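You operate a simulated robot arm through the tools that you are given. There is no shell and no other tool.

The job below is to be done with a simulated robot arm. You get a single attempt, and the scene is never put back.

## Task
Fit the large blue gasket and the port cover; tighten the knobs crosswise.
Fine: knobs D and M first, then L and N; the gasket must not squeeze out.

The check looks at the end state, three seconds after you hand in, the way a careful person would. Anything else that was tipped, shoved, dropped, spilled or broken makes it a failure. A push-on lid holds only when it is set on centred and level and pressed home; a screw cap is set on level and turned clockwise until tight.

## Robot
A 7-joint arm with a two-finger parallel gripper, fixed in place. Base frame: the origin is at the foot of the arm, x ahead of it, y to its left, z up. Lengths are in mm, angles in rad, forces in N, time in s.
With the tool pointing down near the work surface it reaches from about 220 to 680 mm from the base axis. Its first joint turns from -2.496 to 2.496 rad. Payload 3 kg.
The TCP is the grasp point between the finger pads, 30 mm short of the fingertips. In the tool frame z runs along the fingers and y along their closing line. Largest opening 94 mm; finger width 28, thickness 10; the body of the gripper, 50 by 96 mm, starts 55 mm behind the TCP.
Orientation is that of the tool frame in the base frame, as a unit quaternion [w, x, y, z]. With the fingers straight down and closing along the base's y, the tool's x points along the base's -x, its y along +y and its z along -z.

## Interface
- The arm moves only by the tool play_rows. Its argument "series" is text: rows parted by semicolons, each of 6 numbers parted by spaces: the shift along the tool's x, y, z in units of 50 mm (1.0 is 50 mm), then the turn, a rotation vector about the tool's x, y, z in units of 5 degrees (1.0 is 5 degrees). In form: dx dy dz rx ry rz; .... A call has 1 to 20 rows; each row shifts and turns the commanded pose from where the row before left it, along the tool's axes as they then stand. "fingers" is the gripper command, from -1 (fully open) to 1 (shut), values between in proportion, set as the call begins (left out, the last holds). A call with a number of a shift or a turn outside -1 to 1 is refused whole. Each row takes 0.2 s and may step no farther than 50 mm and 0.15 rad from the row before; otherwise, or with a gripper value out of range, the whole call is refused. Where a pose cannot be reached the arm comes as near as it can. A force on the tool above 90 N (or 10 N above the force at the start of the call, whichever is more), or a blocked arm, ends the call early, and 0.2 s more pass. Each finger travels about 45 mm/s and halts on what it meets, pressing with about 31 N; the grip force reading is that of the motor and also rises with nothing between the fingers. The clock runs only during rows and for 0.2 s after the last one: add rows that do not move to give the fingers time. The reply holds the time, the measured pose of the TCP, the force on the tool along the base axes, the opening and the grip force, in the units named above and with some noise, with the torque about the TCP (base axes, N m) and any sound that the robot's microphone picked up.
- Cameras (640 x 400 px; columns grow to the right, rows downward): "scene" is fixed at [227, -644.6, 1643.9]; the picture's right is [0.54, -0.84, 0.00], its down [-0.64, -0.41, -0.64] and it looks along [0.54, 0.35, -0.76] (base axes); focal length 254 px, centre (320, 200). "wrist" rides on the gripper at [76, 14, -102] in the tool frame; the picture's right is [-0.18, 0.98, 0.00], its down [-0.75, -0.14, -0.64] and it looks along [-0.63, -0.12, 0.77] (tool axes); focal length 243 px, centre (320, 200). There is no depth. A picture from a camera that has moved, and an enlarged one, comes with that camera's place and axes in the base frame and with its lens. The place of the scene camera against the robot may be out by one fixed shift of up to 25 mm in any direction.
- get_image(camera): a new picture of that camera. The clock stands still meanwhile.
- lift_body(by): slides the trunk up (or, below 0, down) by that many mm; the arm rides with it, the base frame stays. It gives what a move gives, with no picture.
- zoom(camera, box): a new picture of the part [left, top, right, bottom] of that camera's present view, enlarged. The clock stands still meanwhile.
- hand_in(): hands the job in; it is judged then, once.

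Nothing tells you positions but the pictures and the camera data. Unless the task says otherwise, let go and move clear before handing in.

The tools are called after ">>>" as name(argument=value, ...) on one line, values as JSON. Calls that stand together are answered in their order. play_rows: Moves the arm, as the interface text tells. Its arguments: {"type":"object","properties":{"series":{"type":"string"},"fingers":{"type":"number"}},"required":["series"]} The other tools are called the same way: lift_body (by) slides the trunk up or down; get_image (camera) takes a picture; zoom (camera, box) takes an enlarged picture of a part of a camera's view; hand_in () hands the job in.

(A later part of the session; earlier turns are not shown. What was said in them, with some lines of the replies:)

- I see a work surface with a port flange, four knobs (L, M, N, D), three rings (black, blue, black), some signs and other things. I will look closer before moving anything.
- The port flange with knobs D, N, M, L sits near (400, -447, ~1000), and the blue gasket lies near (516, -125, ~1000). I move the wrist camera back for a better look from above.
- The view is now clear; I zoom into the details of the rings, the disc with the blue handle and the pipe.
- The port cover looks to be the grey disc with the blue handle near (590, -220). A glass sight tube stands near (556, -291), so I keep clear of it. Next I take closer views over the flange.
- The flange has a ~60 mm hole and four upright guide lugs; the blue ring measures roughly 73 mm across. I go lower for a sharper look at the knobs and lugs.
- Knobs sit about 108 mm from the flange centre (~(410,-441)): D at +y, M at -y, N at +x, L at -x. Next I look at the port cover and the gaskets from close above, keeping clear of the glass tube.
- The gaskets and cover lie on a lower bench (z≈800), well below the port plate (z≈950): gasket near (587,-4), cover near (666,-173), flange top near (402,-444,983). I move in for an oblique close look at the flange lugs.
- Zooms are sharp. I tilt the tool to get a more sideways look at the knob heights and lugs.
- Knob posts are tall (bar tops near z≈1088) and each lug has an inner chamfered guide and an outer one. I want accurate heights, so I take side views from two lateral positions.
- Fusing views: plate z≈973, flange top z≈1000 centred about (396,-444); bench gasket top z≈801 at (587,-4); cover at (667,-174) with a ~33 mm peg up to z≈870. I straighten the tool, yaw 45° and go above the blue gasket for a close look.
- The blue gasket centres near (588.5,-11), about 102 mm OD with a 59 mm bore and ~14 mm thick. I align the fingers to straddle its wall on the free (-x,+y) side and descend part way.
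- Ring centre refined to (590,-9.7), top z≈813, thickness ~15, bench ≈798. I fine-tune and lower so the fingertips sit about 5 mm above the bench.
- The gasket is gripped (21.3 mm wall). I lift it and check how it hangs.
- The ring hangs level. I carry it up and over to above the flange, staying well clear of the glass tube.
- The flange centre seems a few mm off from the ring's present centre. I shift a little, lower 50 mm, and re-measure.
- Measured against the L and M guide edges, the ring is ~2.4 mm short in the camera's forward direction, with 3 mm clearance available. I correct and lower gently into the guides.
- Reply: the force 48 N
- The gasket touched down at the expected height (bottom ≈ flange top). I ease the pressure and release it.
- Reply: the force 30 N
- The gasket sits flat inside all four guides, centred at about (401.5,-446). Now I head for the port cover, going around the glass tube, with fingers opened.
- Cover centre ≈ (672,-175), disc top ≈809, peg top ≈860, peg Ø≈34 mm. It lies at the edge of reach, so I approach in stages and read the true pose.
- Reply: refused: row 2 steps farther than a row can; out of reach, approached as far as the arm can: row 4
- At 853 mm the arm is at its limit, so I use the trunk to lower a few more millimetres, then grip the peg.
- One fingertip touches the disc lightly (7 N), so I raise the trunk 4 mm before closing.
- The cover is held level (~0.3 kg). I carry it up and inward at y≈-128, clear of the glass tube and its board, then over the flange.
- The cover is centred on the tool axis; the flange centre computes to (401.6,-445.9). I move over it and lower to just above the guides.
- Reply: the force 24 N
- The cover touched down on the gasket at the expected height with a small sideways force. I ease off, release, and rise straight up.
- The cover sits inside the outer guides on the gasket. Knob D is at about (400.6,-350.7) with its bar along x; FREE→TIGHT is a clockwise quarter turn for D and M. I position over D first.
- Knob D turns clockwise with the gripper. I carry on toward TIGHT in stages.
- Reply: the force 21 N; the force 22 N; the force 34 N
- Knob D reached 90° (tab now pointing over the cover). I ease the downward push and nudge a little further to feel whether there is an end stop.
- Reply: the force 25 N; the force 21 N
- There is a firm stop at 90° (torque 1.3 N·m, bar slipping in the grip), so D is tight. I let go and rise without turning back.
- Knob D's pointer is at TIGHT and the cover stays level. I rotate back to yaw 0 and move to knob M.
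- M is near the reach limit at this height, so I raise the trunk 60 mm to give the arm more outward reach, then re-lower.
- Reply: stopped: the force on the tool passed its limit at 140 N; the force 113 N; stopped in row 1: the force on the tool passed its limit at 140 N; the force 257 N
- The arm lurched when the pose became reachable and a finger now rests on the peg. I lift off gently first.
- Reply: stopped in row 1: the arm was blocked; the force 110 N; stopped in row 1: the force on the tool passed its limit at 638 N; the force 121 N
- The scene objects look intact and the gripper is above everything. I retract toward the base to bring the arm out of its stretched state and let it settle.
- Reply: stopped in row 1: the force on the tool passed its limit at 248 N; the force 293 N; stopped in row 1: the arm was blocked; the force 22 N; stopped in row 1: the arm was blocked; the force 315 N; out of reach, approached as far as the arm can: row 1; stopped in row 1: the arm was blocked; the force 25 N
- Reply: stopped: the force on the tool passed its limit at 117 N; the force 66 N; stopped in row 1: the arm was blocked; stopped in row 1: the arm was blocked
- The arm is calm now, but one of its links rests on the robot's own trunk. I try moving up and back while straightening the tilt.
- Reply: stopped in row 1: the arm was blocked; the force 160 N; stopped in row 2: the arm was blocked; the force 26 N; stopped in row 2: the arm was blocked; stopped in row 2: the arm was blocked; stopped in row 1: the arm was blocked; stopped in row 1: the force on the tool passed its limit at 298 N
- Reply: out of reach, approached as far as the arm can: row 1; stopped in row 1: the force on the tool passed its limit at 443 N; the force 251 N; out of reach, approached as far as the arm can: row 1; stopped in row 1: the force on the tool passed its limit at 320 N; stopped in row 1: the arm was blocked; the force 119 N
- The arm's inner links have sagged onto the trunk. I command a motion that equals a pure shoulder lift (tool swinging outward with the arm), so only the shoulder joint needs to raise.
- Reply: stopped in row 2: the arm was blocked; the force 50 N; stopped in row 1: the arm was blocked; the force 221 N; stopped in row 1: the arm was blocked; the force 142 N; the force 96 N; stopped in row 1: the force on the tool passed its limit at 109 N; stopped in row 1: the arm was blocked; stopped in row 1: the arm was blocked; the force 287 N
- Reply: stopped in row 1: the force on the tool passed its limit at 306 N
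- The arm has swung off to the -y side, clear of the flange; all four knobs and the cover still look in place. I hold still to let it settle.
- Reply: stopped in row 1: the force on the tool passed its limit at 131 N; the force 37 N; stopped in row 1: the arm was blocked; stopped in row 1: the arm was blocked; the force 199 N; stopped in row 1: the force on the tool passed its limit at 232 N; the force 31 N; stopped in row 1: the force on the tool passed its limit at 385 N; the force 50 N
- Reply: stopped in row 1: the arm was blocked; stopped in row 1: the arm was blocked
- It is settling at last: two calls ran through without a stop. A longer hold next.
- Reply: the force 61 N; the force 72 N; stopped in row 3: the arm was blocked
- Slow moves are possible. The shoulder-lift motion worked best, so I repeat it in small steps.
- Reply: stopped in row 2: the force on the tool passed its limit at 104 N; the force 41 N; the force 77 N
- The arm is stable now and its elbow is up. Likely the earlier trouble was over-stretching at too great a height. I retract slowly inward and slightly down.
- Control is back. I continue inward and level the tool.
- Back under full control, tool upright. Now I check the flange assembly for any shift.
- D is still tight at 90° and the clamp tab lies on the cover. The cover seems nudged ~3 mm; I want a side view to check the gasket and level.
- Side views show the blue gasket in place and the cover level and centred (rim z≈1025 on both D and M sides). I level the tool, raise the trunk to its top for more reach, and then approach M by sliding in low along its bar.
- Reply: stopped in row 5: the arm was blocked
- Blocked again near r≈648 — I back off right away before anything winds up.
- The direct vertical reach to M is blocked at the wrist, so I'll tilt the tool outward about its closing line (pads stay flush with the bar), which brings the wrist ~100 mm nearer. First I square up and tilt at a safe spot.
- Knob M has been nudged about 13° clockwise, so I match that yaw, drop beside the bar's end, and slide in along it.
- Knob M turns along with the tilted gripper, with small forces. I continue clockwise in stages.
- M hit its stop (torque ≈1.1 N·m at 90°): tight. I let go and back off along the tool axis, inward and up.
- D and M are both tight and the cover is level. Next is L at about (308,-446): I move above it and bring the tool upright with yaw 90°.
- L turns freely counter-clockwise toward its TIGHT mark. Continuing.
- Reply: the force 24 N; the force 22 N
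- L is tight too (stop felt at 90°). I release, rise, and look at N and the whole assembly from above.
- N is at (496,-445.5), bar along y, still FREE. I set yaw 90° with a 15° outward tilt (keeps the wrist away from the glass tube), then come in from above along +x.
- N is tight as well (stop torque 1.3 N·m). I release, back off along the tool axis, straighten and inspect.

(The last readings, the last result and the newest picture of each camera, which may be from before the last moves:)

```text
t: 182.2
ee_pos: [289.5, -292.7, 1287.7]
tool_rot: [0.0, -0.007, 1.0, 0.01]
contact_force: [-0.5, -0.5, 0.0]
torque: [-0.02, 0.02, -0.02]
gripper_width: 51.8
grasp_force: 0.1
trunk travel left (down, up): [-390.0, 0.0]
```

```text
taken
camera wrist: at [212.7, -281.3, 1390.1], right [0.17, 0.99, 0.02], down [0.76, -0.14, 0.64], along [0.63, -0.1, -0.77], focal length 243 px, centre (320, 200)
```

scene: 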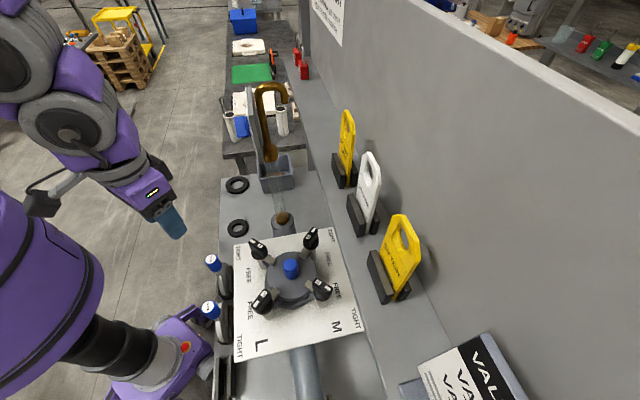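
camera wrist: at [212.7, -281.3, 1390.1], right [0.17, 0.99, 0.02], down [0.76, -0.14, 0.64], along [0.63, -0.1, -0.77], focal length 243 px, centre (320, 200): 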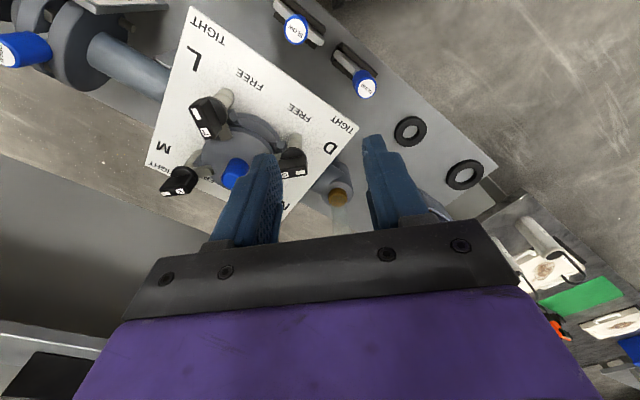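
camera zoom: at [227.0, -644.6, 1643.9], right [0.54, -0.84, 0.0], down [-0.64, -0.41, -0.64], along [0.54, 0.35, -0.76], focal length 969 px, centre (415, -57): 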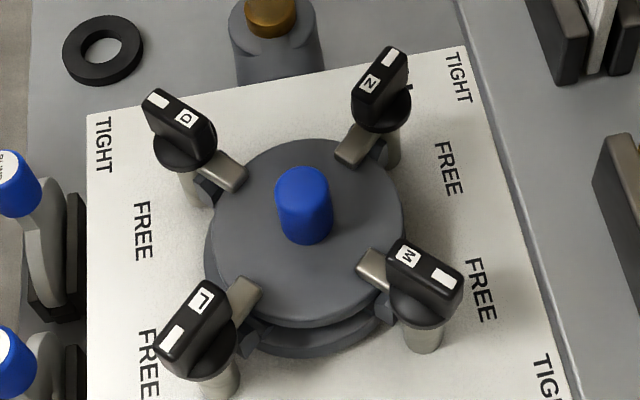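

All four pointers are at TIGHT with the clamp tabs on the cover, and the surroundings look unchanged. One last side view to confirm the gasket has not squeezed out.

>>> play_rows(series="0.4 -0.3 0.4 0.1 0 0; 0.4 -0.3 0.5 0.1 0 0; 0.4 -0.3 0.5 0 -1 0; 0 0 0.4 0 -1 0; 0 0 0 0 -1 0; 0 0 0 0 -1 0; 0 0 0 0 -1 0; 0 0 0 0 -1 0; 0 0 0 0 -1 0; 0 0 0 0 -1 0; 0 0 0 0 0 0; 0 0 0 0 0 0")

>>> zoom(camera="wrist", box=[170, 30, 370, 160])

>>> get_image(camera="wrist")

```text
t: 184.8
ee_pos: [229.6, -337.7, 1198.2]
tool_rot: [0.344, -0.006, 0.939, 0.003]
contact_force: [-0.4, 0.2, -0.3]
torque: [0.0, -0.01, -0.01]
gripper_width: 51.9
grasp_force: 0.1
trunk travel left (down, up): [-390.0, 0.0]
```

```text
3.08 times, centred on (270, 95) of wrist
camera zoom: at [105.5, -324.2, 1227.4], right [0.13, 0.98, 0.12], down [0.17, -0.14, 0.98], along [0.98, -0.1, -0.18], focal length 746 px, centre (474, 523)
```

zoom: 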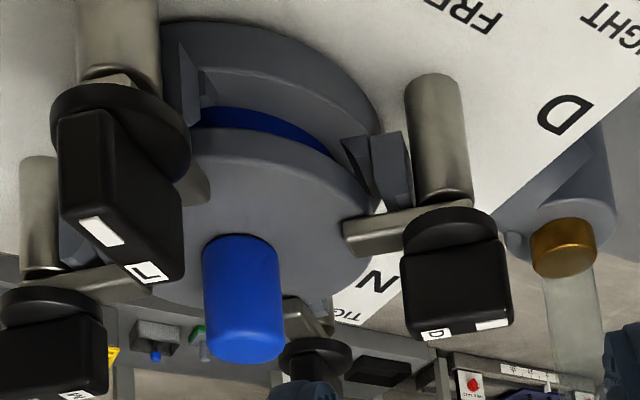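

```text
taken
camera wrist: at [105.5, -324.2, 1227.4], right [0.13, 0.98, 0.12], down [0.17, -0.14, 0.98], along [0.98, -0.1, -0.18], focal length 243 px, centre (320, 200)
```

wrist: 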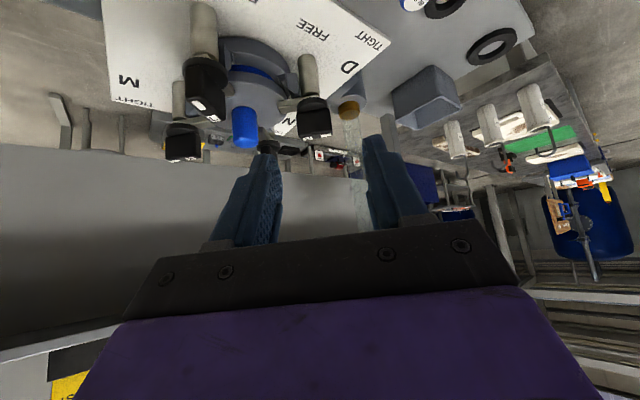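

The blue gasket sits evenly under the cover. I straighten the tool and move to a clear parking pose before handing in.

>>> play_rows(series="0 0 0 0 1 0; 0 0 0 0 1 0; 0 0 0 0 1 0; 0 0 0 0 1 0; 0 0 0 0 1 0; 0 0 0 0 1 0; 0 0 0 0 1 0; 0 0 0 0 1 0; 0 0.3 -0.5 0 0 0; 0 0.3 -0.5 0 0 0; 0 0.3 -0.5 0 0 0; 0 0 0 0 0 0; 0 0 0 0 0 0; 0 0 0 0 0 0")

>>> zoom(camera="scene", box=[200, 80, 440, 330])

```text
t: 187.8
ee_pos: [229.7, -293.8, 1274.4]
tool_rot: [0.0, -0.008, 1.0, 0.001]
contact_force: [1.2, 0.5, -0.8]
torque: [0.0, 0.02, -0.03]
gripper_width: 51.7
grasp_force: 0.1
trunk travel left (down, up): [-390.0, 0.0]
```

```text
1.60 times, centred on (320, 205) of scene
camera zoom: at [227.0, -644.6, 1643.9], right [0.54, -0.84, 0.0], down [-0.64, -0.41, -0.64], along [0.54, 0.35, -0.76], focal length 407 px, centre (320, 192)
```

zoom: 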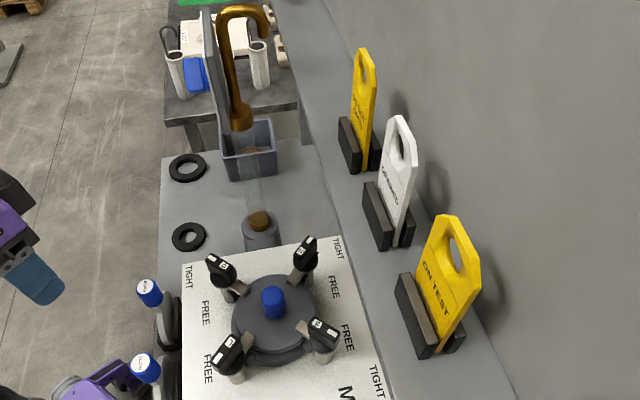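

The gasket and cover are seated, knobs D, M, L and N are tight in that order, and nothing around the port looks moved. The arm is clear, so I hand in.

>>> hand_in()

```text
The job is handed in.
```

The large blue gasket and the port cover are fitted, all four knobs are at TIGHT, and the job is handed in. I don't know yet how the check came out.

- **Gasket:** it sits inside the four guides. The last side view, from the L and D side, showed it still under the cover and not squeezed out. I didn't repeat the view from the M and N side after tightening.
- **Cover:** it measured level and within about 1–2 mm of centre. I took that measurement before turning M, L and N, and later pictures show no change.
- **Knobs:** I turned D, M, L and N in that order, each a quarter turn to a firm stop. D and M went clockwise and L and N counter-clockwise, as the FREE/TIGHT marks show.

**Arm swing at M:** while I was reaching for M the first time, with only D tight, the arm overstretched and swung out of control for about 15 seconds. It struck the cover's peg and knob D with readings above 200 N, and the tool force peaked at 638 N. M was also turned about 13° clockwise by a finger brush just after I recovered, before I gripped it. Afterwards D was still at TIGHT, the cover was level, and I saw nothing else moved or damaged in the pictures. I can't rule out damage that doesn't show there.

The arm is parked clear with the gripper empty, and the trunk is still at the top of its travel.
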